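You operate a simulated robot arm through the tools that you are given. There is no shell and no other tool. Be economical: measure what you need, move in short steps, check, and stop when the job is done.

You run a simulated robot arm. Do the job below in one go: nothing can be reset, and whatever is moved stays where it is left.

Task
Swap the blue amp head's long orange plug for the long yellow plug.
Fine: standby first, PLAY again last; lay the long orange plug on the amp bench; do not trip the head; leave the knobs and the long teal plug.

It is judged by the outcome, as a careful person would: the job done as asked, and still so three seconds after it is handed in. It fails if anything else is knocked over, pushed out of place, dropped, spilled or broken.

Robot
A 7-joint arm with a three-finger gripper, on a carriage that runs on a rail from [5, -1502] to [-3, 978] (x, y) and turns from -1.99 to 3.822 rad about z. Base frame: it is fixed where the carriage stands at the start and does not move with it; the origin is on the floor, on the carriage's upright axis, x ahead of it, y to its left, z up. Lengths are in mm, angles in rad, forces in N, time in s.
With the tool pointing down near the work surface it reaches from about 200 to 720 mm from the robot's upright axis, wherever it stands. Its first joint turns from -2.007 to 2.007 rad. Places, roughly: input socket of the blue amp head [500, 600, 900]; ohm knob of the blue amp head [700, 500, 1000]; standby switch of the blue amp head [500, 300, 900]; top of the amp bench [700, 100, 700]; volume knob of the blue amp head [500, 600, 900]. Payload 2.69 kg.
Tool frame: the origin (TCP) lies between the finger pads and is the grasp point; the fingertips stand 30 mm ahead of it; z points along the fingers, y is the line along which they close. The gripper opens to 128 mm. The gripper's body begins 117 mm behind the TCP.
Orientation is that of the tool frame in the base frame, as a unit quaternion [w, x, y, z]. With the fingers straight down and closing along the base's y, the tool's x points along the base's -x, its y along +y and its z along -z.

Tools
- The arm moves only by the tool nudge_tool. Its argument "steps" is a list of rows, each a list of 7 numbers: the shift along the tool's x, y, z in mm, then the turn, a rotation vector about the tool's x, y, z in rad, then the opening, from 0 (shut) to 1 (fully open). In form: [[x, y, z, ax, ay, az, fingers], ...]. A call has 1 to 12 rows; each row is the pose to reach, as a shift and turn from the pose commanded when the call began, along the tool's axes at that moment. A row lasts 0.2 s, in which the tool goes at most 50 mm and 0.15 rad; a call with a longer step from one row to the next is refused whole, and so is a gripper value outside its range. Where a pose cannot be reached the arm comes as near as it can. A force on the tool above 40 N (or 10 N above the force at the start of the call, whichever is more), or a blocked arm, ends the call early, and 0.2 s more pass. The fingers move at their own pace and stop on an object; they squeeze with about 31 N. The grip force told is the motor's: it shows also when the fingers shut on nothing. Time passes only in rows, and 0.2 s behind the last, so rows that repeat a pose let the fingers close. It gives the time, the measured TCP pose, the force on the tool (base axes), the opening and the grip force at its end, in the units of the frame above (readings bear some noise), with the torque about the TCP (base axes, N m) and any sound that the robot's microphone picked up.
- Cameras (640 x 400 px; columns grow to the right, rows downward): "scene" is now at [14.3, 172.7, 1629.4]; the picture's right is [0.07, -1.00, 0.00], its down [-0.80, -0.06, -0.60] and it looks along [0.60, 0.04, -0.80] (base axes); focal length 272 px, centre (320, 200). "wrist" rides on the gripper at [58, 54, -131] in the tool frame; the picture's right is [-0.68, 0.74, 0.00], its down [-0.62, -0.57, -0.55] and it looks along [-0.40, -0.37, 0.84] (tool axes); focal length 234 px, centre (320, 200). There is no depth. A picture from a camera that has moved, and an enlarged one, comes with that camera's place and axes in the base frame and with its lens.
- snapshot(camera): a new picture of that camera. The clock stands still meanwhile.
- slide_trunk(by): slides the trunk up (or, below 0, down) by that many mm; the arm and the scene camera ride with it, the base frame stays. It gives what a move gives, with no picture.
- roll_base(legs): drives the robot by 1 to 6 legs, each [ahead, left, turn to the left] in mm, mm and rad, along the robot's own axes; the way and the turn of a leg run together, so that a leg with both is an arc; at most 1500 mm and 3.142 rad a leg. The arm and the cameras ride along, it lands a little off, and it stops where it bumps. It keeps to its track: a leg is cut to what the track allows. It gives what a move gives.
- head_to(pan, tilt): turns the head with the scene camera to pan (to the left, within 2.705 rad either way) and tilt (down, from -0.506 to 1.204), counted from straight ahead of the robot. It gives what a move gives.
- enlarge(camera, box): a new picture of the part [left, top, right, bottom] of that camera's present view, enlarged. The clock stands still meanwhile.
- sign_off(): hands the job in; it is judged then, once.

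Go step by step. Nothing tells you exact positions but the pictures and the camera data: compare them with the known pose of the tool, close in by small moves and look again before you grip or let go. The budget is 120 turns and 78 pictures, counting those below and the enlarged ones. Unless the task says otherwise, let go and move clear before handing in, and close with one line.

The tools are called by a JSON object that holds its "op" and its "data". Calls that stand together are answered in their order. nudge_tool: Moves the arm, as the interface text tells. Its arguments: {"type":"object","properties":{"steps":{"type":"array","items":{"type":"array","items":{"type":"number"}}}},"required":["steps"]} The other tools are called the same way: slide_trunk (by) slides the trunk up or down; roll_base (legs) drives the base; head_to (pan, tilt) turns the head that bears the scene camera; snapshot (camera) takes a picture; enlarge (camera, box) takes an enlarged picture of a part of a camera's view; sign_off () hands the job in.

At the start:

```text
t: 0.0
tool_pos: [345.3, 350.6, 1060.0]
tcp_rot: [-0.001, 0.001, 1.0, 0.0]
contact_force: [0.5, 0.4, -0.5]
torque: [-0.04, 0.02, -0.01]
finger_gap: 128.0
grip_force: 0.1
trunk travel left (down, up): [-800.0, 190.0]
robot x, y, heading: [1.8, 0.9, 0.001]
head pan, tilt: [0.073, 0.927]
```

scene: 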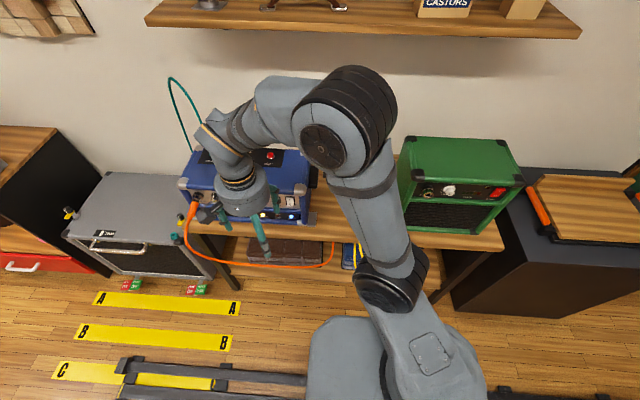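
wrist: 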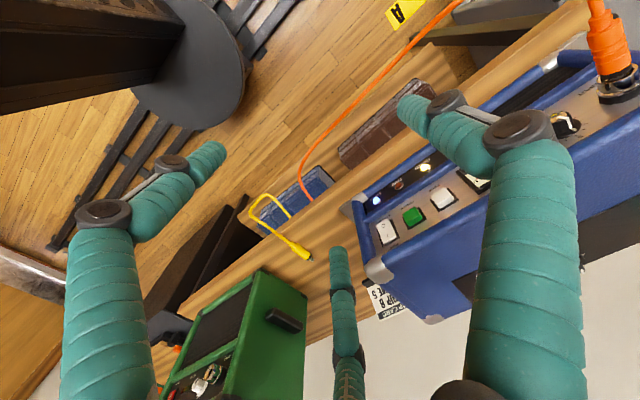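

The blue amp head sits on the bench with the orange plug at its left and the yellow plug lying on the bench. I look closer before moving.

{"op": "enlarge", "data": {"camera": "scene", "box": [150, 130, 390, 280]}}

{"op": "enlarge", "data": {"camera": "wrist", "box": [240, 0, 640, 330]}}

```text
2.67 times, centred on (270, 205) of scene
camera zoom: at [14.3, 172.7, 1629.4], right [0.07, -1.0, 0.0], down [-0.8, -0.06, -0.6], along [0.6, 0.04, -0.8], focal length 726 px, centre (453, 187)
```

zoom: 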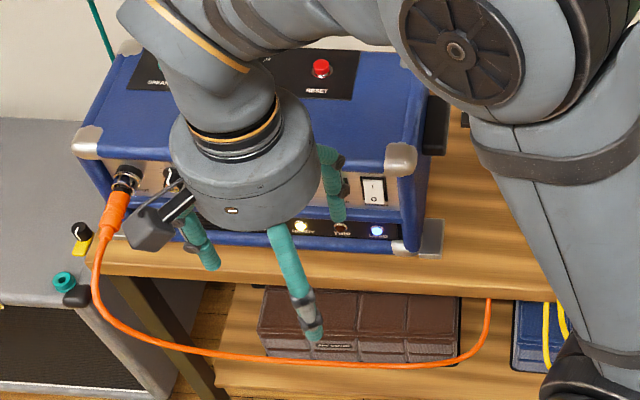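

```text
1.21 times, centred on (440, 165) of wrist
camera zoom: at [286.8, 406.4, 1190.4], right [0.68, 0.74, 0.0], down [0.62, -0.57, 0.55], along [0.4, -0.37, -0.84], focal length 284 px, centre (174, 242)
```

zoom: 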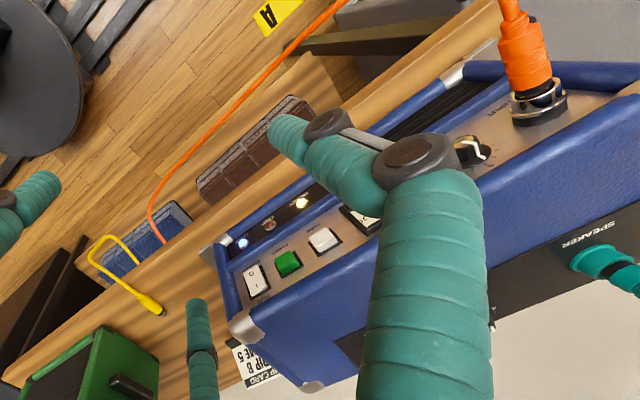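

The arm hides the amp face, so I move it aside to the right and up a bit.

{"op": "nudge_tool", "data": {"steps": [[0, -45, -10, 0, 0, 0, 1], [0, -90, -20, 0, 0, 0, 1], [0, -135, -30, 0, 0, 0, 1], [0, -180, -40, 0, 0, 0, 1], [0, -225, -50, 0, 0, 0, 1], [0, -270, -60, 0, 0, 0, 1], [0, -315, -60, 0, 0, 0, 1], [0, -360, -60, 0, 0, 0, 1], [0, -405, -60, 0, 0, 0, 1], [0, -450, -60, 0, 0, 0, 1], [0, -490, -60, 0, 0, 0, 1]]}}

{"op": "head_to", "data": {"pan": 0.35, "tilt": 0.9}}

{"op": "snapshot", "data": {"camera": "scene"}}

```text
t: 2.4
tool_pos: [342.8, -141.0, 1119.8]
tcp_rot: [0.0, 0.0, 1.0, 0.001]
contact_force: [0.3, -0.1, 0.6]
torque: [0.03, 0.0, -0.05]
finger_gap: 127.8
grip_force: 0.1
trunk travel left (down, up): [-800.0, 190.0]
robot x, y, heading: [-0.2, 0.6, -0.001]
head pan, tilt: [0.073, 0.927]
```

```text
t: 3.2
tool_pos: [343.8, -138.5, 1119.1]
tcp_rot: [0.0, 0.0, 1.0, 0.0]
contact_force: [-0.1, -1.1, -1.1]
torque: [-0.03, 0.03, -0.02]
finger_gap: 128.0
grip_force: 0.0
trunk travel left (down, up): [-800.0, 190.0]
robot x, y, heading: [-1.4, 0.4, 0.002]
head pan, tilt: [0.351, 0.901]
```

```text
73 pictures are left
camera scene: at [11.4, 193.0, 1631.4], right [0.34, -0.94, 0.0], down [-0.74, -0.27, -0.62], along [0.58, 0.21, -0.78], focal length 272 px, centre (320, 200)
```

scene: 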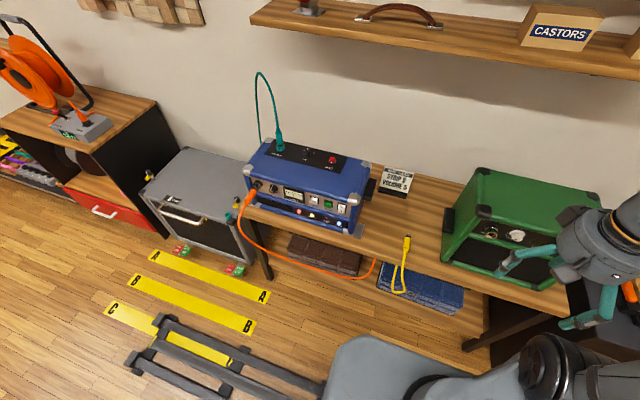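

{"op": "enlarge", "data": {"camera": "scene", "box": [230, 130, 390, 230]}}

{"op": "enlarge", "data": {"camera": "scene", "box": [350, 150, 480, 310]}}

```text
4.00 times, centred on (310, 180) of scene
camera zoom: at [11.4, 193.0, 1631.4], right [0.34, -0.94, 0.0], down [-0.74, -0.27, -0.62], along [0.58, 0.21, -0.78], focal length 1090 px, centre (360, 280)
```

zoom: 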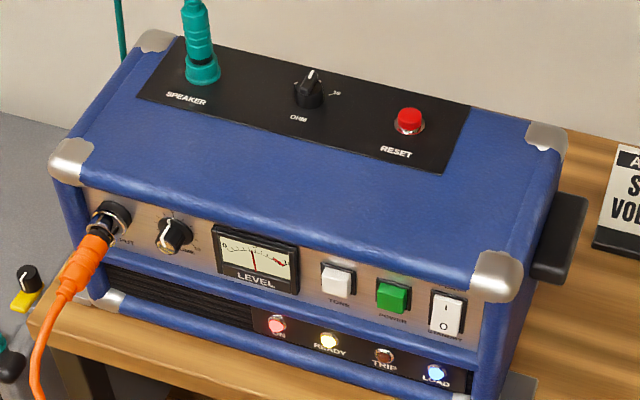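

```text
2.50 times, centred on (415, 230) of scene
camera zoom: at [11.4, 193.0, 1631.4], right [0.34, -0.94, 0.0], down [-0.74, -0.27, -0.62], along [0.58, 0.21, -0.78], focal length 681 px, centre (82, 125)
```

zoom: 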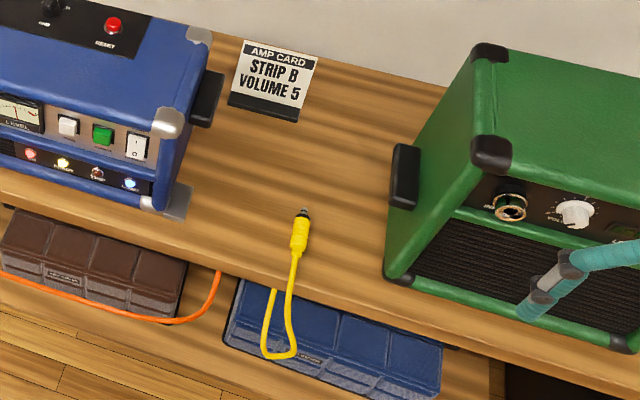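

I take this as the first view; now I drive the base left for a second view to triangulate and to have better reach.

{"op": "roll_base", "data": {"legs": [[0, 400, 0]]}}

{"op": "head_to", "data": {"pan": 0.0, "tilt": 0.9}}

{"op": "snapshot", "data": {"camera": "scene"}}

```text
t: 5.7
tool_pos: [342.8, 260.8, 1120.1]
tcp_rot: [0.0, 0.001, 1.0, -0.001]
contact_force: [-0.8, 0.3, -0.6]
torque: [-0.04, -0.01, 0.0]
finger_gap: 128.0
grip_force: 0.0
trunk travel left (down, up): [-800.0, 190.0]
robot x, y, heading: [-2.9, 403.0, 0.001]
head pan, tilt: [0.351, 0.901]
```

```text
t: 6.5
tool_pos: [342.6, 259.9, 1119.2]
tcp_rot: [0.0, 0.001, 1.0, 0.0]
contact_force: [0.3, -0.6, 0.1]
torque: [0.0, 0.03, 0.01]
finger_gap: 128.2
grip_force: 0.1
trunk travel left (down, up): [-800.0, 190.0]
robot x, y, heading: [-2.4, 397.2, -0.0]
head pan, tilt: [0.0, 0.901]
```

```text
70 pictures are left
camera scene: at [14.6, 566.9, 1631.4], right [0.0, -1.0, 0.0], down [-0.78, 0.0, -0.62], along [0.62, 0.0, -0.78], focal length 272 px, centre (320, 200)
```

scene: 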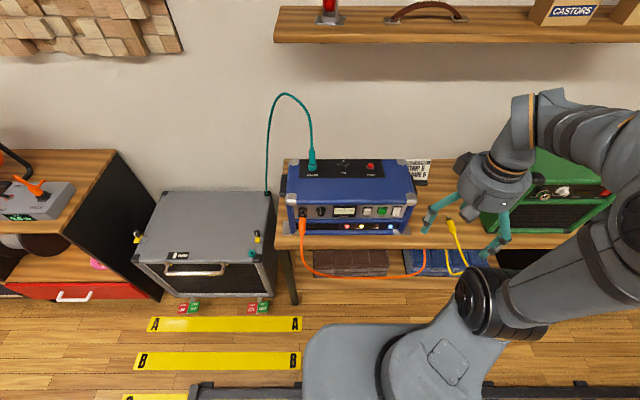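

{"op": "enlarge", "data": {"camera": "scene", "box": [270, 150, 430, 250]}}

{"op": "enlarge", "data": {"camera": "scene", "box": [390, 150, 486, 290]}}

```text
4.00 times, centred on (350, 200) of scene
camera zoom: at [14.6, 566.9, 1631.4], right [0.0, -1.0, 0.0], down [-0.78, 0.0, -0.62], along [0.62, 0.0, -0.78], focal length 1090 px, centre (200, 200)
```

zoom: 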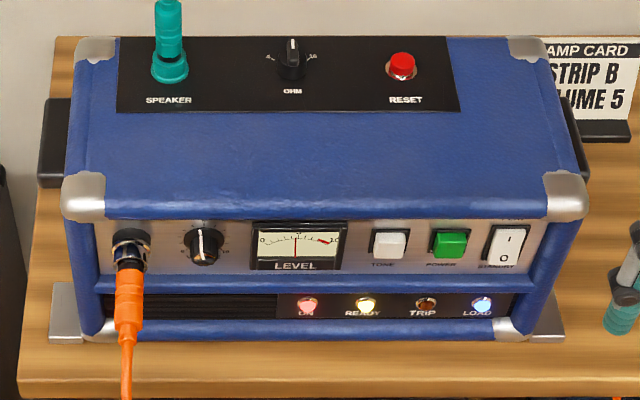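

```text
2.86 times, centred on (438, 220) of scene
camera zoom: at [14.6, 566.9, 1631.4], right [0.0, -1.0, 0.0], down [-0.78, 0.0, -0.62], along [0.62, 0.0, -0.78], focal length 778 px, centre (-17, 143)
```

zoom: 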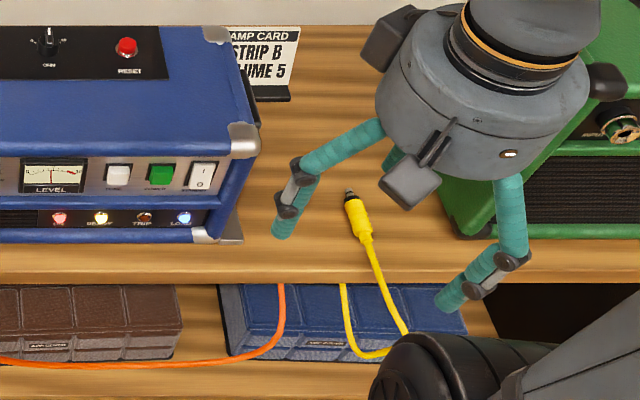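

Triangulation puts the standby rocker near [549, 312, 897], the orange socket near [545, 624, 906], and the yellow plug lying along x from [546, 65, 755] to [623, 65, 755]. I read the switch labels more closely and see whether the plug details match.

{"op": "enlarge", "data": {"camera": "scene", "box": [355, 198, 415, 236]}}

{"op": "enlarge", "data": {"camera": "scene", "box": [285, 196, 345, 244]}}

{"op": "roll_base", "data": {"legs": [[0, -80, 0]]}}

```text
10.53 times, centred on (385, 217) of scene
camera zoom: at [14.6, 566.9, 1631.4], right [0.0, -1.0, 0.0], down [-0.78, 0.0, -0.62], along [0.62, 0.0, -0.78], focal length 2867 px, centre (-364, 21)
```

zoom: 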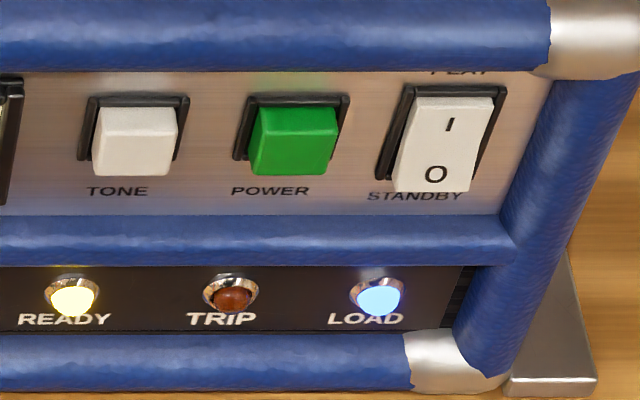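

```text
8.33 times, centred on (315, 220) of scene
camera zoom: at [14.6, 566.9, 1631.4], right [0.0, -1.0, 0.0], down [-0.78, 0.0, -0.62], along [0.62, 0.0, -0.78], focal length 2270 px, centre (362, 33)
```

zoom: 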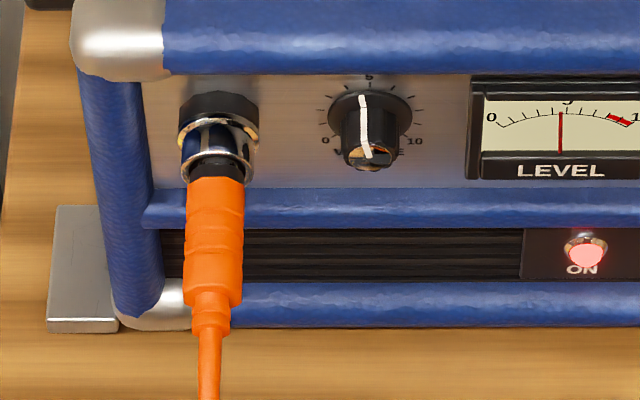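

```text
t: 7.6
tool_pos: [343.2, 179.8, 1119.2]
tcp_rot: [0.0, 0.0, 1.0, -0.001]
contact_force: [0.2, 0.0, 0.0]
torque: [0.02, -0.02, 0.01]
finger_gap: 127.9
grip_force: 0.1
trunk travel left (down, up): [-800.0, 190.0]
robot x, y, heading: [-5.2, 322.4, 0.005]
head pan, tilt: [0.0, 0.901]
```

PLAY (I) is pressed in now, with the lower "O" side standing proud. I bring the closed fingers to a horizontal pose in front of the switch.

{"op": "nudge_tool", "data": {"steps": [[-6, 11, 8, 0, -0.131, 0, 0], [-11, 22, 17, 0, -0.262, 0, 0], [-17, 33, 25, 0, -0.393, 0, 0], [-22, 44, 33, 0, -0.524, 0, 0], [-28, 55, 42, 0, -0.654, 0, 0], [-33, 66, 50, 0, -0.785, 0, 0], [-39, 77, 58, 0, -0.916, 0, 0], [-45, 88, 67, 0, -1.047, 0, 0], [-50, 99, 75, 0, -1.178, 0, 0], [-56, 110, 83, 0, -1.309, 0, 0], [-61, 121, 92, 0, -1.44, 0, 0], [-67, 132, 100, 0, -1.571, 0, 0]]}}

{"op": "snapshot", "data": {"camera": "scene"}}

{"op": "snapshot", "data": {"camera": "wrist"}}

```text
t: 10.2
tool_pos: [476.7, 253.2, 1009.9]
tcp_rot: [0.687, 0.069, 0.721, -0.051]
contact_force: [-0.1, 0.3, 0.3]
torque: [0.0, 0.05, -0.04]
finger_gap: 2.0
grip_force: 31.0
out of reach, approached as far as the arm can: row 5, 6, 7, 8, 9, 10, 11, 12
trunk travel left (down, up): [-800.0, 190.0]
robot x, y, heading: [-0.7, 317.5, 0.001]
head pan, tilt: [0.0, 0.901]
stopped in row 12: the arm was blocked; the commanded pose is now the measured one
```

```text
65 pictures are left
camera scene: at [13.0, 489.0, 1631.3], right [0.0, -1.0, 0.0], down [-0.78, 0.0, -0.62], along [0.62, 0.0, -0.78], focal length 272 px, centre (320, 200)
```

scene: 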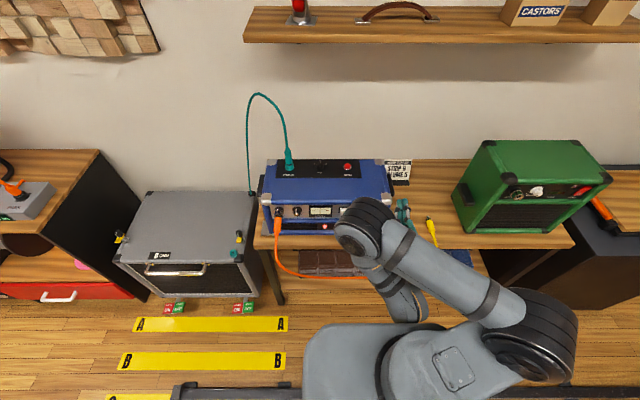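

```text
64 pictures are left
camera wrist: at [354.6, 331.8, 960.1], right [0.16, 0.71, 0.69], down [-0.61, -0.48, 0.63], along [0.78, -0.52, 0.35], focal length 234 px, centre (320, 200)
```

wrist: 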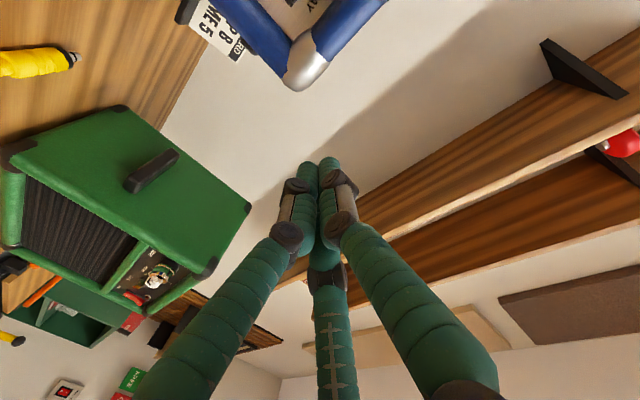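

Horizontal reach is cramped this close to the base. I drive the base to the right so the switch lies further from the robot's axis.

{"op": "roll_base", "data": {"legs": [[0, -220, 0]]}}

```text
t: 11.8
tool_pos: [479.0, 32.5, 1009.1]
tcp_rot: [0.687, 0.07, 0.721, -0.051]
contact_force: [-0.1, -0.6, 1.0]
torque: [0.02, 0.0, 0.04]
finger_gap: 2.0
grip_force: 31.0
trunk travel left (down, up): [-800.0, 190.0]
robot x, y, heading: [-0.1, 102.0, 0.004]
head pan, tilt: [0.0, 0.901]
```

Now I move to a standoff in front of the rocker's lower half, levelling the tool.

{"op": "nudge_tool", "data": {"steps": [[16, 33, -10, -0.021, -0.006, -0.003, 0], [32, 67, -20, -0.043, -0.012, -0.007, 0], [49, 100, -30, -0.064, -0.018, -0.01, 0], [65, 133, -40, -0.085, -0.024, -0.013, 0], [81, 166, -50, -0.107, -0.03, -0.017, 0], [98, 200, -60, -0.128, -0.036, -0.02, 0], [114, 233, -70, -0.15, -0.042, -0.024, 0], [130, 266.4, -80, -0.171, -0.048, -0.027, 0], [130, 266.4, -80, -0.171, -0.048, -0.027, 0]]}}

{"op": "head_to", "data": {"pan": 0.2, "tilt": 0.8}}

{"op": "snapshot", "data": {"camera": "scene"}}

{"op": "snapshot", "data": {"camera": "wrist"}}

```text
t: 13.8
tool_pos: [440.0, 312.1, 889.9]
tcp_rot: [0.707, 0.0, 0.708, -0.001]
contact_force: [0.8, -0.7, -1.0]
torque: [0.03, -0.04, 0.01]
finger_gap: 1.9
grip_force: 31.0
trunk travel left (down, up): [-800.0, 190.0]
robot x, y, heading: [-2.1, 99.9, -0.001]
head pan, tilt: [0.0, 0.901]
```

```text
t: 14.6
tool_pos: [440.4, 313.2, 890.6]
tcp_rot: [0.707, 0.0, 0.707, 0.0]
contact_force: [0.7, -0.3, 0.0]
torque: [-0.03, 0.01, -0.02]
finger_gap: 1.9
grip_force: 30.9
trunk travel left (down, up): [-800.0, 190.0]
robot x, y, heading: [0.4, 97.5, 0.001]
head pan, tilt: [0.201, 0.799]
```

```text
63 pictures are left
camera scene: at [19.2, 282.6, 1639.3], right [0.2, -0.98, 0.0], down [-0.7, -0.14, -0.7], along [0.68, 0.14, -0.72], focal length 272 px, centre (320, 200)
```

scene: 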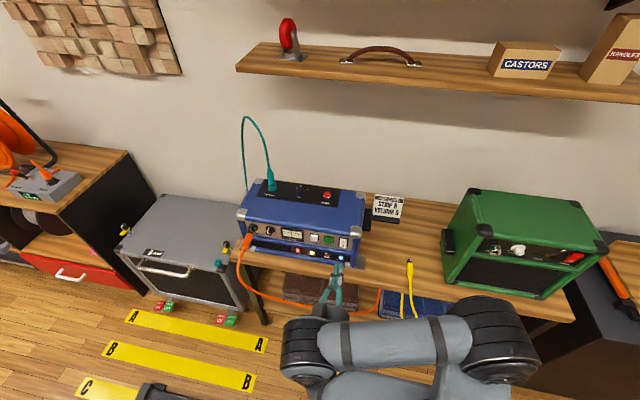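

```text
62 pictures are left
camera wrist: at [308.4, 367.1, 832.5], right [0.0, 0.74, 0.68], down [-0.55, -0.57, 0.62], along [0.84, -0.37, 0.4], focal length 234 px, centre (320, 200)
```

wrist: 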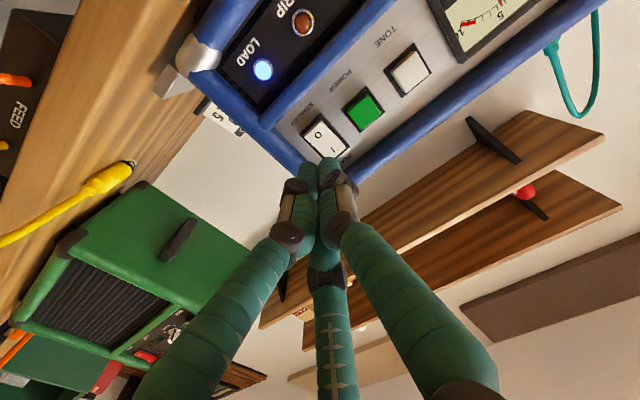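

{"op": "enlarge", "data": {"camera": "wrist", "box": [270, 90, 370, 180]}}

{"op": "enlarge", "data": {"camera": "scene", "box": [300, 215, 380, 275]}}

```text
4.44 times, centred on (320, 135) of wrist
camera zoom: at [308.4, 367.1, 832.5], right [0.0, 0.74, 0.68], down [-0.55, -0.57, 0.62], along [0.84, -0.37, 0.4], focal length 1041 px, centre (320, 489)
```

zoom: 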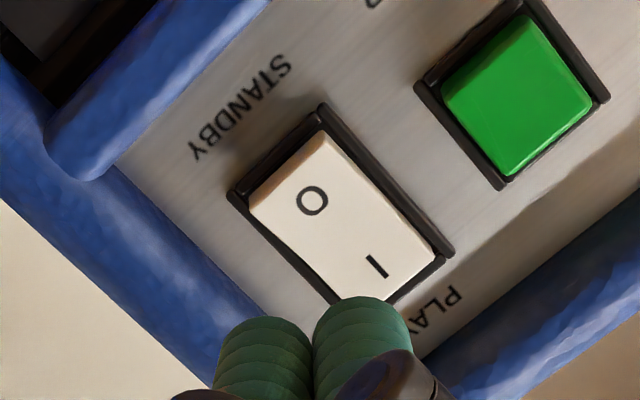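

```text
6.67 times, centred on (340, 245) of scene
camera zoom: at [19.2, 282.6, 1639.3], right [0.2, -0.98, 0.0], down [-0.7, -0.14, -0.7], along [0.68, 0.14, -0.72], focal length 1816 px, centre (187, -100)
```

zoom: 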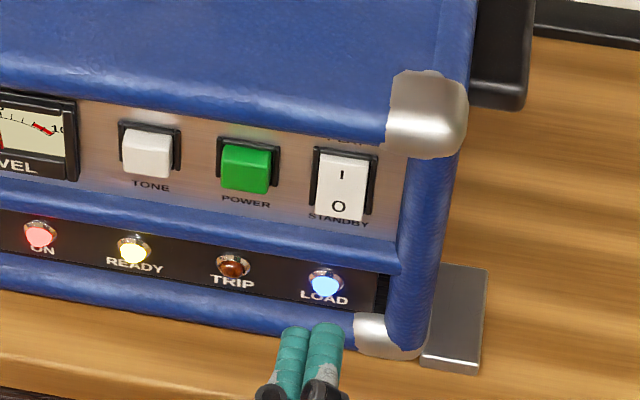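

The tip sits a touch high; I lower it 5 mm, go left 2 mm, and advance slowly onto the "O" half.

{"op": "nudge_tool", "data": {"steps": [[5, 2, 20, 0, 0, 0, 0], [5, 2, 45, 0, 0, 0, 0], [5, 2, 60, 0, 0, 0, 0], [5, 2, 65, 0, 0, 0, 0], [5, 2, 68, 0, 0, 0, 0], [5, 2, 70, 0, 0, 0, 0]]}}

{"op": "enlarge", "data": {"camera": "scene", "box": [300, 215, 380, 275]}}

```text
t: 16.0
tool_pos: [510.1, 314.7, 885.6]
tcp_rot: [0.707, 0.0, 0.707, -0.001]
contact_force: [-0.8, -0.1, 0.0]
torque: [-0.05, -0.04, -0.03]
finger_gap: 2.0
grip_force: 30.6
trunk travel left (down, up): [-800.0, 190.0]
robot x, y, heading: [-1.9, 101.5, 0.002]
head pan, tilt: [0.201, 0.799]
```

```text
6.67 times, centred on (340, 245) of scene
camera zoom: at [19.1, 282.8, 1639.3], right [0.2, -0.98, 0.0], down [-0.7, -0.14, -0.7], along [0.68, 0.14, -0.72], focal length 1816 px, centre (187, -100)
```

zoom: 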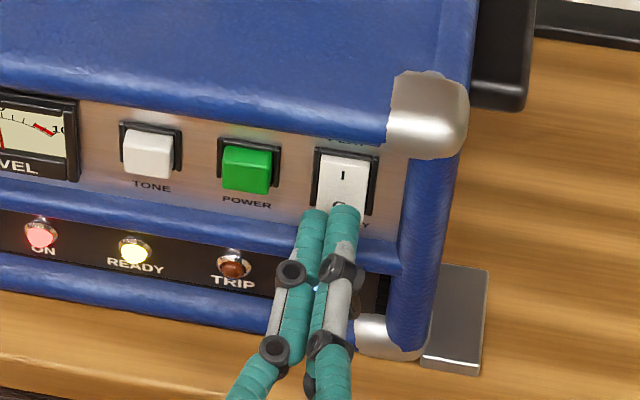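

{"op": "nudge_tool", "data": {"steps": [[0, -3, 2, 0, 0, 0, 0], [0, -3, 4, 0, 0, 0, 0], [0, -3, 6, 0, 0, 0, 0], [0, -3, 8, 0, 0, 0, 0], [0, -3, 10, 0, 0, 0, 0]]}}

{"op": "enlarge", "data": {"camera": "scene", "box": [300, 215, 380, 275]}}

```text
t: 17.2
tool_pos: [518.8, 312.3, 885.9]
tcp_rot: [0.707, -0.001, 0.707, 0.0]
contact_force: [-12.2, -2.0, -1.2]
torque: [-0.17, -0.12, -0.1]
finger_gap: 6.3
grip_force: 31.5
trunk travel left (down, up): [-800.0, 190.0]
robot x, y, heading: [-1.5, 102.1, -0.0]
head pan, tilt: [0.201, 0.799]
```

```text
6.67 times, centred on (340, 245) of scene
camera zoom: at [16.8, 282.4, 1639.4], right [0.2, -0.98, 0.0], down [-0.7, -0.14, -0.7], along [0.68, 0.14, -0.72], focal length 1816 px, centre (187, -100)
```

zoom: 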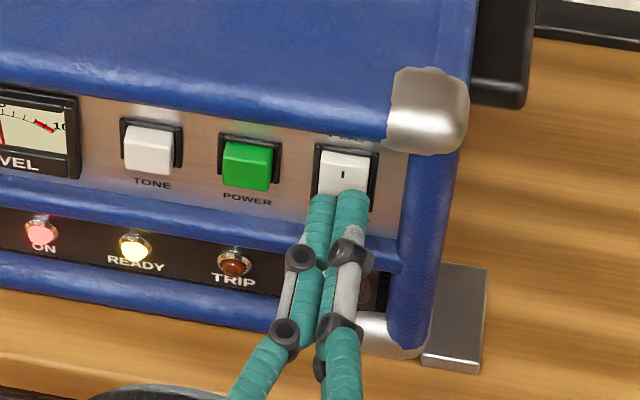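

The rocker seems to have tipped; I back off and check whether it stays.

{"op": "nudge_tool", "data": {"steps": [[0, 0, -20, 0, 0, 0, 0], [0, 0, -50, 0, 0, 0, 0], [0, 0, -80, 0, 0, 0, 0]]}}

{"op": "enlarge", "data": {"camera": "scene", "box": [300, 215, 380, 275]}}

```text
t: 18.0
tool_pos: [438.1, 312.6, 885.0]
tcp_rot: [0.707, 0.0, 0.707, 0.0]
contact_force: [-1.0, -1.4, 0.3]
torque: [-0.03, 0.0, 0.0]
finger_gap: 2.1
grip_force: 31.0
trunk travel left (down, up): [-800.0, 190.0]
robot x, y, heading: [3.2, 102.6, 0.002]
head pan, tilt: [0.201, 0.799]
```

```text
6.67 times, centred on (340, 245) of scene
camera zoom: at [17.9, 283.0, 1639.3], right [0.2, -0.98, 0.0], down [-0.7, -0.14, -0.7], along [0.68, 0.14, -0.72], focal length 1816 px, centre (187, -100)
```

zoom: 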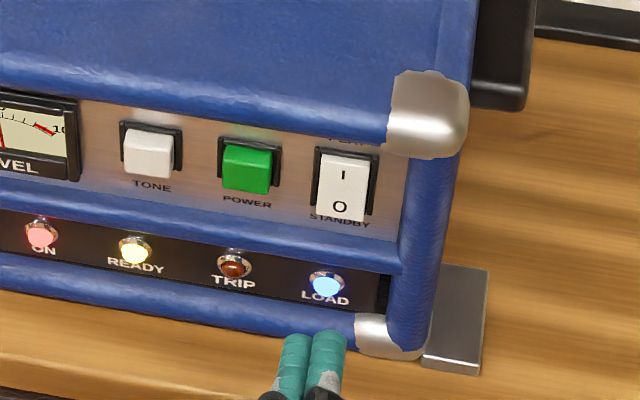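

It sprang back, so it wasn't past centre. I press a little lower and deeper.

{"op": "nudge_tool", "data": {"steps": [[3, 0, 40, 0, 0, 0, 0], [3, 0, 70, 0, 0, 0, 0], [3, 0, 76, 0, 0, 0, 0], [3, 0, 80, 0, 0, 0, 0], [3, 0, 83, 0, 0, 0, 0], [3, 0, 86, 0, 0, 0, 0], [3, 0, 88, 0, 0, 0, 0], [3, 0, 90, 0, 0, 0, 0]]}}

{"op": "enlarge", "data": {"camera": "scene", "box": [300, 215, 380, 275]}}

```text
t: 19.8
tool_pos: [529.1, 311.6, 882.3]
tcp_rot: [0.708, 0.0, 0.707, 0.0]
contact_force: [-8.4, -3.2, 1.6]
torque: [0.03, -0.15, -0.16]
finger_gap: 2.3
grip_force: 31.1
trunk travel left (down, up): [-800.0, 190.0]
robot x, y, heading: [-0.2, 98.4, -0.002]
head pan, tilt: [0.201, 0.799]
```

```text
6.67 times, centred on (340, 245) of scene
camera zoom: at [17.1, 282.0, 1639.4], right [0.2, -0.98, 0.0], down [-0.7, -0.14, -0.7], along [0.68, 0.14, -0.72], focal length 1816 px, centre (187, -100)
```

zoom: 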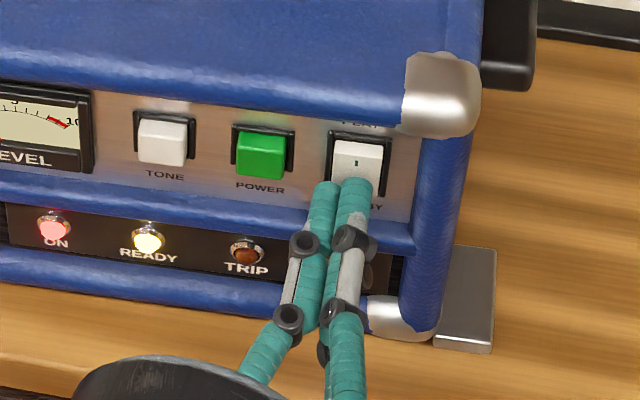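

{"op": "nudge_tool", "data": {"steps": [[0, 0, -20, 0, 0, 0, 0], [0, 0, -50, 0, 0, 0, 0], [0, 0, -90, 0, 0, 0, 0], [0, 0, -90, 0, 0, 0, 0]]}}

{"op": "enlarge", "data": {"camera": "scene", "box": [300, 215, 380, 275]}}

{"op": "snapshot", "data": {"camera": "scene"}}

```text
t: 20.8
tool_pos: [439.8, 310.9, 880.0]
tcp_rot: [0.706, 0.0, 0.708, -0.001]
contact_force: [-0.1, -0.2, 1.3]
torque: [0.01, -0.02, 0.04]
finger_gap: 2.1
grip_force: 31.1
trunk travel left (down, up): [-800.0, 190.0]
robot x, y, heading: [-0.6, 98.2, 0.003]
head pan, tilt: [0.201, 0.799]
```

```text
6.67 times, centred on (340, 245) of scene
camera zoom: at [20.1, 282.6, 1639.3], right [0.2, -0.98, 0.0], down [-0.7, -0.14, -0.7], along [0.68, 0.14, -0.72], focal length 1816 px, centre (187, -100)
```

zoom: 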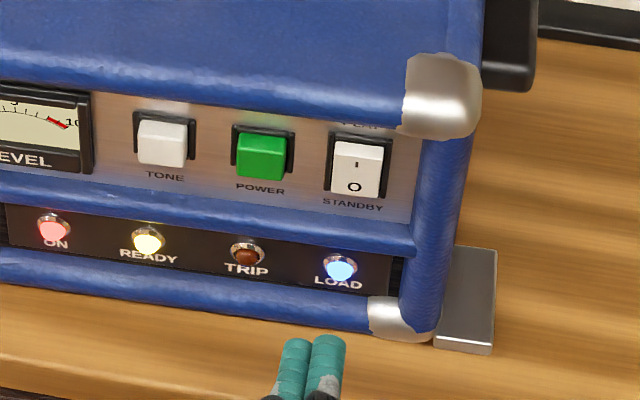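

```text
54 pictures are left
camera scene: at [20.1, 282.6, 1639.3], right [0.2, -0.98, 0.0], down [-0.7, -0.14, -0.7], along [0.68, 0.14, -0.72], focal length 272 px, centre (320, 200)
```

scene: 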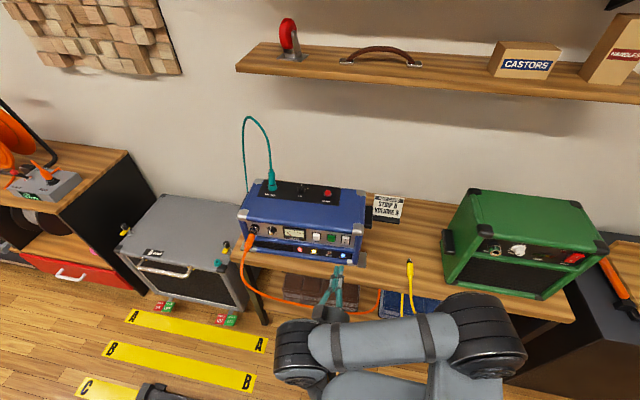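

The rocker latched to standby (STANDBY label is now clear), but the amp's right end slid back roughly 9 mm as I overshot; I will put that right later. Now I lift clear and drive left toward the orange plug.

{"op": "nudge_tool", "data": {"steps": [[-40, 0, 0, 0, 0, 0, 0], [-80, 0, 0, 0, 0, 0, 0], [-120, 0, 0, 0, 0, 0, 0]]}}

{"op": "roll_base", "data": {"legs": [[0, 250, 0]]}}

{"op": "nudge_tool", "data": {"steps": [[-8, 0, 0, 0, 0.131, 0, 0], [-17, 0, 0, 0, 0.262, 0, 0], [-25, 0, 0, 0, 0.393, 0, 0], [-33, 0, 0, 0, 0.524, 0, 0.05], [-42, 0, 0, 0, 0.654, 0, 0.1], [-50, 0, 0, 0, 0.785, 0, 0.2], [-58, 0, 0, 0, 0.916, 0, 0.3], [-67, 0, 0, 0, 1.047, 0, 0.4], [-75, 0, 0, 0, 1.178, 0, 0.5], [-83, 0, 0, 0, 1.309, 0, 0.5], [-91, 0, 0, 0, 1.44, 0, 0.5], [-100, 0, 0, 0, 1.571, 0, 0.5]]}}

{"op": "snapshot", "data": {"camera": "wrist"}}

```text
t: 21.7
tool_pos: [437.4, 326.2, 966.6]
tcp_rot: [0.703, 0.022, 0.71, 0.019]
contact_force: [-0.6, -0.7, 1.0]
torque: [0.0, -0.02, -0.03]
finger_gap: 2.0
grip_force: 30.7
trunk travel left (down, up): [-800.0, 190.0]
robot x, y, heading: [-2.9, 99.3, -0.0]
head pan, tilt: [0.201, 0.799]
stopped in row 3: the arm was blocked; the commanded pose is now the measured one
```

```text
t: 23.5
tool_pos: [435.4, 577.7, 966.8]
tcp_rot: [0.703, 0.022, 0.71, 0.019]
contact_force: [0.1, 0.0, -0.1]
torque: [0.0, 0.0, -0.02]
finger_gap: 2.1
grip_force: 31.0
trunk travel left (down, up): [-800.0, 190.0]
robot x, y, heading: [-0.8, 349.4, 0.002]
head pan, tilt: [0.201, 0.799]
```

```text
t: 24.1
tool_pos: [429.0, 584.4, 917.5]
tcp_rot: [0.638, 0.002, 0.77, 0.014]
contact_force: [0.3, 0.2, -0.9]
torque: [-0.01, -0.02, 0.02]
finger_gap: 2.2
grip_force: 31.1
trunk travel left (down, up): [-800.0, 190.0]
robot x, y, heading: [1.8, 347.0, 0.001]
head pan, tilt: [0.201, 0.799]
stopped in row 2: the arm was blocked; the commanded pose is now the measured one
```

```text
53 pictures are left
camera wrist: at [288.4, 638.3, 886.5], right [0.11, 0.72, 0.68], down [-0.42, -0.59, 0.69], along [0.9, -0.36, 0.23], focal length 234 px, centre (320, 200)
```

wrist: 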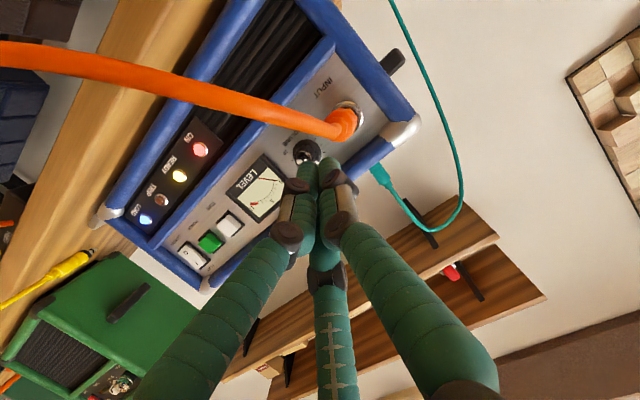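

The arm hit a joint limit up high near the orange plug. I raise the trunk to lift the hand clear with the joints unchanged.

{"op": "slide_trunk", "data": {"by": 150}}

{"op": "nudge_tool", "data": {"steps": [[0, -10, -15, 0, 0.1, 0, 0], [0, -20, -30, 0, 0.2, 0, 0], [0, -30, -45, 0, 0.3, 0, 0]]}}

{"op": "snapshot", "data": {"camera": "scene"}}

```text
t: 25.8
tool_pos: [429.6, 584.4, 1067.9]
tcp_rot: [0.638, 0.002, 0.77, 0.014]
contact_force: [0.1, 0.4, 0.4]
torque: [0.02, -0.01, -0.01]
finger_gap: 2.2
grip_force: 31.3
trunk travel left (down, up): [-950.0, 40.0]
robot x, y, heading: [-2.0, 352.1, 0.007]
head pan, tilt: [0.201, 0.799]
```

```text
t: 26.4
tool_pos: [411.9, 581.6, 1022.7]
tcp_rot: [0.57, 0.027, 0.821, 0.021]
contact_force: [-0.4, 1.0, 0.2]
torque: [0.01, 0.01, -0.01]
finger_gap: 1.8
grip_force: 30.6
trunk travel left (down, up): [-950.0, 40.0]
robot x, y, heading: [-2.6, 351.3, 0.003]
head pan, tilt: [0.201, 0.799]
stopped in row 2: the arm was blocked; the commanded pose is now the measured one
```

```text
52 pictures are left
camera scene: at [17.9, 532.5, 1789.3], right [0.2, -0.98, 0.0], down [-0.7, -0.14, -0.7], along [0.68, 0.14, -0.72], focal length 272 px, centre (320, 200)
```

scene: 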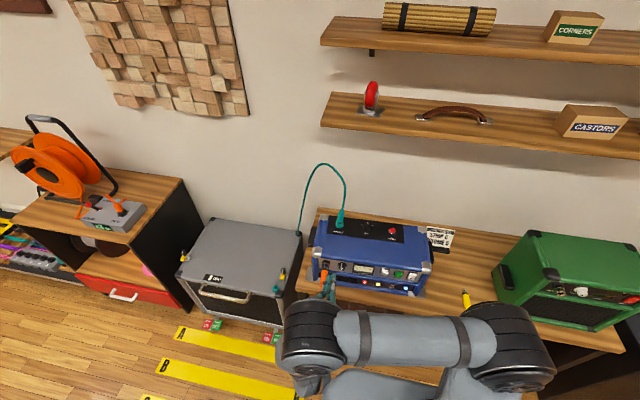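

I retrace the arm's way: shift right relative to the base first, then rise, then turn back down.

{"op": "nudge_tool", "data": {"steps": [[0, -40, 0, 0, 0, 0, 0], [0, -80, 0, 0, 0, 0, 0], [0, -120, 0, 0, 0, 0, 0], [0, -160, 0, 0, 0, 0, 0], [0, -200, 0, 0, 0, 0, 0], [0, -240, 0, 0, 0, 0, 0], [0, -290, 0, 0, 0, 0, 0], [-40, -290, 0, 0, 0, 0, 0], [-80, -290, 0, 0, 0, 0, 0], [-120, -290, 0, 0, 0, 0, 0]]}}

{"op": "nudge_tool", "data": {"steps": [[0, 0, 0, 0, 0.12, 0, 0], [0, 0, 0, 0, 0.24, 0, 0], [0, 0, 0, 0, 0.36, 0, 0], [0, 0, 0, 0, 0.48, 0, 0], [0, 0, 0, 0, 0.6, 0, 0], [0, 0, 0, 0, 0.72, 0, 0]]}}

```text
t: 26.9
tool_pos: [406.6, 612.4, 1027.0]
tcp_rot: [0.553, 0.1, 0.818, 0.123]
contact_force: [-0.2, 0.2, 0.9]
torque: [0.0, -0.02, -0.02]
finger_gap: 1.7
grip_force: 31.1
out of reach, approached as far as the arm can: row 2
trunk travel left (down, up): [-950.0, 40.0]
robot x, y, heading: [1.7, 344.5, 0.004]
head pan, tilt: [0.201, 0.799]
stopped in row 2: the arm was blocked; the commanded pose is now the measured one
```

```text
t: 28.3
tool_pos: [407.1, 613.0, 1024.6]
tcp_rot: [0.227, 0.052, 0.961, 0.147]
contact_force: [0.5, -0.7, -0.2]
torque: [0.0, 0.05, 0.03]
finger_gap: 2.3
grip_force: 31.6
out of reach, approached as far as the arm can: row 1, 2, 3, 4
trunk travel left (down, up): [-950.0, 40.0]
robot x, y, heading: [-1.3, 347.3, 0.002]
head pan, tilt: [0.201, 0.799]
```

It now turns freely. I finish turning the tool straight down.

{"op": "nudge_tool", "data": {"steps": [[0, 0, 0, 0.06, 0.092, -0.021, 0.1], [0, 0, 0, 0.12, 0.184, -0.042, 0.2], [0, 0, 0, 0.18, 0.277, -0.063, 0.3], [0, 0, 0, 0.24, 0.369, -0.085, 0.4], [0, 0, 0, 0.299, 0.461, -0.106, 0.45], [0, 0, 0, 0.299, 0.461, -0.106, 0.45]]}}

{"op": "snapshot", "data": {"camera": "wrist"}}

{"op": "snapshot", "data": {"camera": "scene"}}

```text
t: 29.7
tool_pos: [406.8, 612.1, 1027.3]
tcp_rot: [0.001, 0.0, 1.0, 0.001]
contact_force: [0.4, 0.6, 0.0]
torque: [-0.04, -0.05, 0.01]
finger_gap: 57.7
grip_force: 0.0
out of reach, approached as far as the arm can: row 5
trunk travel left (down, up): [-950.0, 40.0]
robot x, y, heading: [0.5, 350.1, -0.001]
head pan, tilt: [0.201, 0.799]
```

```text
51 pictures are left
camera wrist: at [347.4, 666.7, 1157.3], right [0.68, 0.74, 0.0], down [0.61, -0.57, 0.55], along [0.41, -0.37, -0.84], focal length 234 px, centre (320, 200)
```

wrist: 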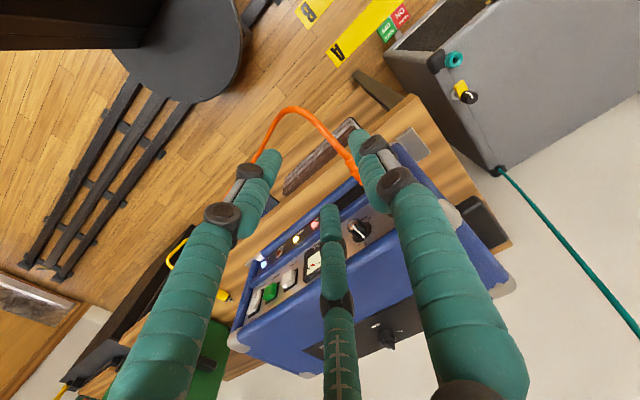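

```text
50 pictures are left
camera scene: at [17.8, 532.7, 1789.3], right [0.2, -0.98, 0.0], down [-0.7, -0.14, -0.7], along [0.68, 0.14, -0.72], focal length 272 px, centre (320, 200)
```

scene: 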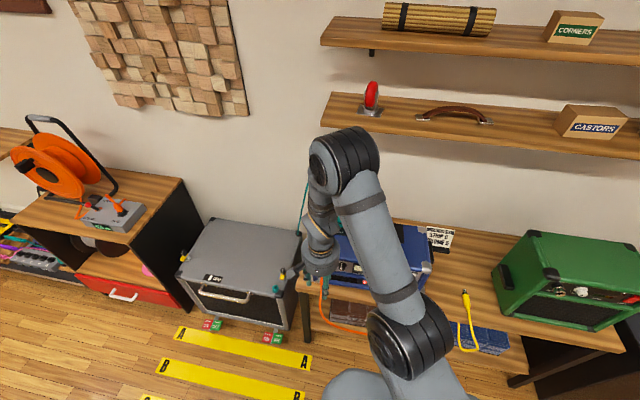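

I move above the orange plug for a close wrist view.

{"op": "nudge_tool", "data": {"steps": [[-25, 4, 20, 0, 0, 0, 0.45], [-50, 8, 40, 0, 0, 0, 0.45], [-75, 12, 62, 0, 0, 0, 0.45], [-75, 12, 62, 0, 0, 0, 0.45]]}}

{"op": "snapshot", "data": {"camera": "wrist"}}

{"op": "enlarge", "data": {"camera": "scene", "box": [270, 220, 390, 310]}}

```text
t: 30.7
tool_pos: [481.3, 623.5, 963.6]
tcp_rot: [0.001, -0.001, 1.0, -0.001]
contact_force: [0.2, 0.1, 1.0]
torque: [0.02, -0.06, 0.0]
finger_gap: 57.4
grip_force: 0.2
trunk travel left (down, up): [-950.0, 40.0]
robot x, y, heading: [-0.0, 350.8, -0.003]
head pan, tilt: [0.201, 0.799]
```

```text
49 pictures are left
camera wrist: at [422.1, 678.7, 1094.8], right [0.68, 0.74, 0.0], down [0.62, -0.56, 0.55], along [0.41, -0.37, -0.84], focal length 234 px, centre (320, 200)
```

wrist: 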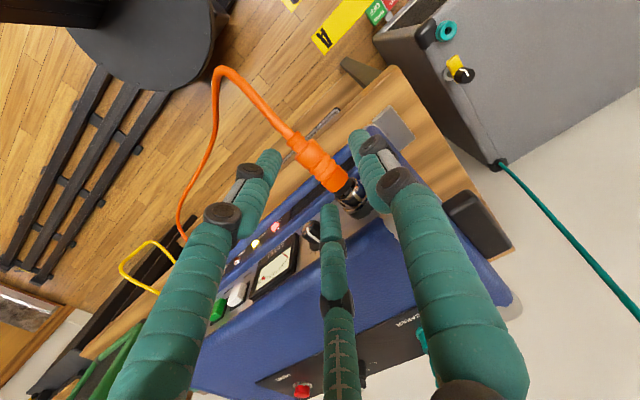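

```text
4.44 times, centred on (330, 265) of scene
camera zoom: at [16.4, 532.4, 1789.4], right [0.2, -0.98, 0.0], down [-0.7, -0.14, -0.7], along [0.68, 0.14, -0.72], focal length 1210 px, centre (276, -89)
```

zoom: 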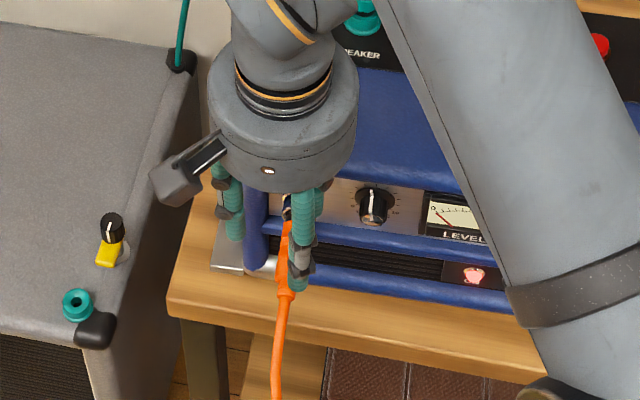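

{"op": "enlarge", "data": {"camera": "wrist", "box": [270, 120, 410, 230]}}

```text
3.64 times, centred on (340, 175) of wrist
camera zoom: at [422.1, 678.7, 1094.8], right [0.68, 0.74, 0.0], down [0.62, -0.56, 0.55], along [0.41, -0.37, -0.84], focal length 852 px, centre (247, 291)
```

zoom: 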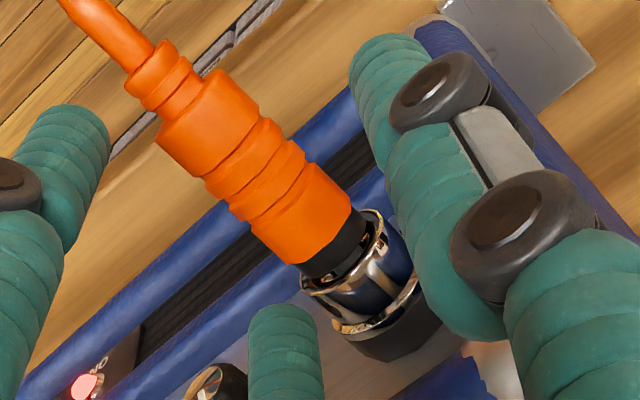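

The orange body spans x≈463–517 at y≈620, z≈901, yawed slightly. I descend around it and close.

{"op": "nudge_tool", "data": {"steps": [[-6, -3, 15, 0, 0, -0.05, 0.45], [-6, -3, 32, 0, 0, -0.05, 0.45], [-6, -3, 47, 0, 0, -0.05, 0.45], [-6, -3, 47, 0, 0, -0.05, 0.3]]}}

{"op": "enlarge", "data": {"camera": "wrist", "box": [250, 80, 430, 230]}}

{"op": "enlarge", "data": {"camera": "scene", "box": [270, 220, 390, 310]}}

```text
t: 31.3
tool_pos: [490.2, 619.1, 941.1]
tcp_rot: [0.003, -0.022, 1.0, 0.002]
contact_force: [-3.0, -10.2, 22.3]
torque: [-0.51, -0.8, 0.02]
finger_gap: 60.8
grip_force: 0.9
trunk travel left (down, up): [-950.0, 40.0]
robot x, y, heading: [-1.2, 345.1, 0.003]
head pan, tilt: [0.201, 0.799]
stopped in row 2: the force on the tool passed its limit at 46 N (the readings are from after the stop); the commanded pose is now the measured one
```

```text
2.67 times, centred on (340, 155) of wrist
camera zoom: at [427.9, 670.4, 1072.0], right [0.64, 0.77, 0.01], down [0.64, -0.54, 0.55], along [0.43, -0.35, -0.83], focal length 624 px, centre (267, 320)
```

zoom: 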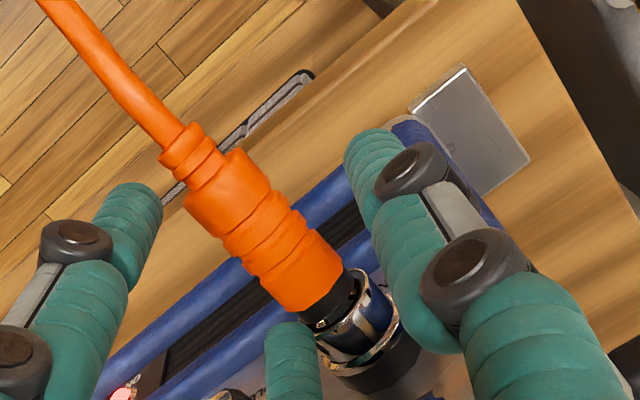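

```text
4.44 times, centred on (330, 265) of scene
camera zoom: at [15.0, 530.4, 1789.9], right [0.2, -0.98, 0.0], down [-0.7, -0.14, -0.7], along [0.68, 0.14, -0.72], focal length 1210 px, centre (276, -89)
```

zoom: 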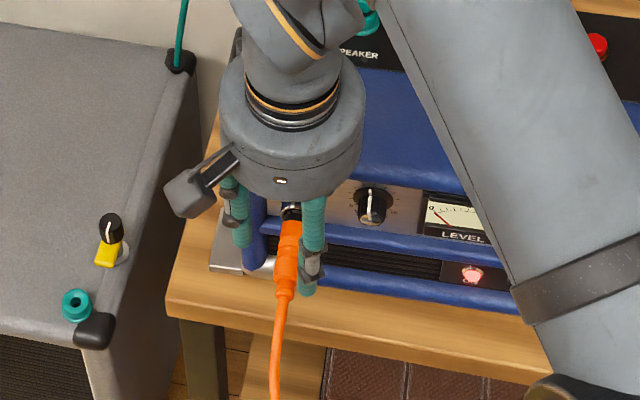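

Something on the hand (the third finger's knuckle, by the torque) met the amp's top lip. I lift, back off and tilt the tool forward about 35° so the hand leans away from the amp.

{"op": "nudge_tool", "data": {"steps": [[0, 0, -25, 0, 0, 0, 0.45], [10, 0, -40, 0, -0.12, 0, 0.45], [25, 0, -40, 0, -0.24, 0, 0.45], [38, 0, -36, 0, -0.36, 0, 0.45], [51, 0, -31, 0, -0.48, 0, 0.4], [51, 0, -31, 0, -0.6, 0, 0.4], [51, 0, -31, 0, -0.6, 0, 0.4]]}}

{"op": "enlarge", "data": {"camera": "wrist", "box": [220, 60, 440, 230]}}

{"op": "enlarge", "data": {"camera": "scene", "box": [270, 220, 390, 310]}}

```text
t: 32.9
tool_pos: [450.4, 634.6, 972.0]
tcp_rot: [0.296, -0.02, 0.955, 0.001]
contact_force: [0.8, 0.2, -0.4]
torque: [-0.02, 0.03, -0.06]
finger_gap: 51.1
grip_force: 0.0
out of reach, approached as far as the arm can: row 2, 3, 4, 5, 6, 7
trunk travel left (down, up): [-950.0, 40.0]
robot x, y, heading: [-4.1, 351.4, -0.0]
head pan, tilt: [0.201, 0.799]
```

```text
2.35 times, centred on (330, 145) of wrist
camera zoom: at [324.9, 685.2, 1047.5], right [0.53, 0.76, 0.37], down [0.22, -0.55, 0.81], along [0.82, -0.34, -0.46], focal length 551 px, centre (296, 329)
```

zoom: 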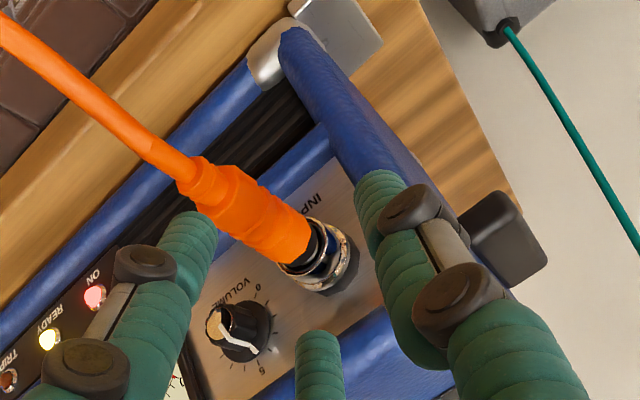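

```text
4.44 times, centred on (330, 265) of scene
camera zoom: at [22.4, 536.0, 1788.8], right [0.2, -0.98, 0.0], down [-0.7, -0.15, -0.69], along [0.68, 0.14, -0.72], focal length 1210 px, centre (276, -89)
```

zoom: 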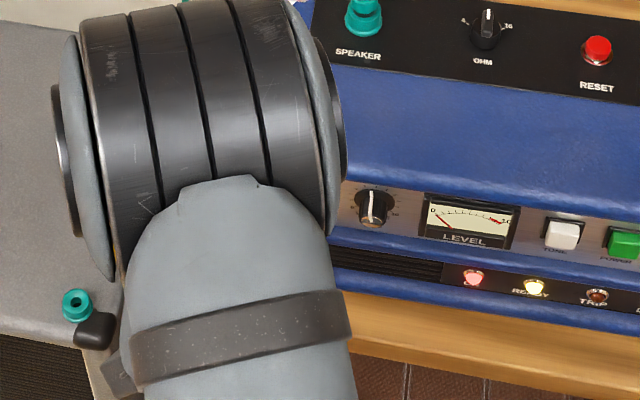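

The meter fell to zero: standby is confirmed. I advance partway along the tool axis to see if the arm follows properly.

{"op": "nudge_tool", "data": {"steps": [[0, 0, 12, 0, 0, 0, 0.4], [0, 0, 25, 0, 0, 0, 0.4], [0, 0, 25, 0, 0, 0, 0.4]]}}

```text
t: 33.7
tool_pos: [462.4, 634.6, 953.4]
tcp_rot: [0.296, -0.021, 0.955, 0.005]
contact_force: [0.4, 0.0, 0.0]
torque: [0.01, -0.01, 0.02]
finger_gap: 51.3
grip_force: 0.1
trunk travel left (down, up): [-950.0, 40.0]
robot x, y, heading: [-3.8, 348.6, 0.006]
head pan, tilt: [0.201, 0.799]
```

Plug centre refines to about [490, 622, 904]. I centre laterally, then descend onto it.

{"op": "nudge_tool", "data": {"steps": [[3, -13.4, 5, 0, 0, 0, 0.4], [5.7, -13.4, 20, 0, 0, 0, 0.4], [5.7, -13.4, 32, 0, 0, 0, 0.4], [5.7, -13.4, 40, 0, 0, 0, 0.4], [5.7, -13.4, 40, 0, 0, 0, 0.4]]}}

{"op": "enlarge", "data": {"camera": "wrist", "box": [220, 60, 440, 230]}}

```text
t: 34.8
tool_pos: [477.1, 628.0, 920.2]
tcp_rot: [0.294, -0.024, 0.955, 0.004]
contact_force: [-19.4, -5.1, 26.6]
torque: [-0.33, -0.27, -0.51]
finger_gap: 62.2
grip_force: 7.6
out of reach, approached as far as the arm can: row 1, 2, 3, 4, 5
trunk travel left (down, up): [-950.0, 40.0]
robot x, y, heading: [-0.8, 346.7, -0.001]
head pan, tilt: [0.201, 0.799]
stopped in row 5: the force on the tool passed its limit at 51 N (the readings are from after the stop); the commanded pose is now the measured one
```

```text
2.35 times, centred on (330, 145) of wrist
camera zoom: at [351.4, 678.0, 995.3], right [0.52, 0.76, 0.38], down [0.23, -0.55, 0.8], along [0.82, -0.33, -0.46], focal length 551 px, centre (296, 329)
```

zoom: 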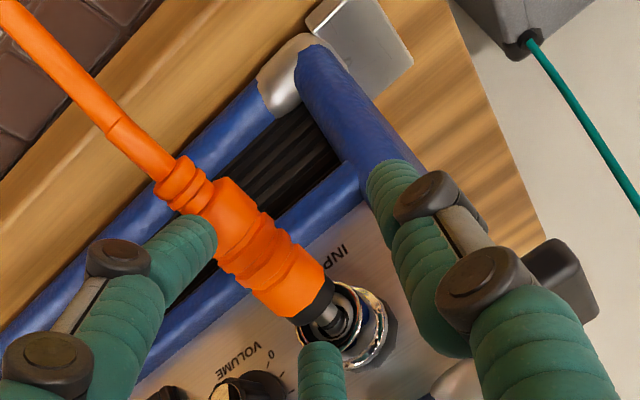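

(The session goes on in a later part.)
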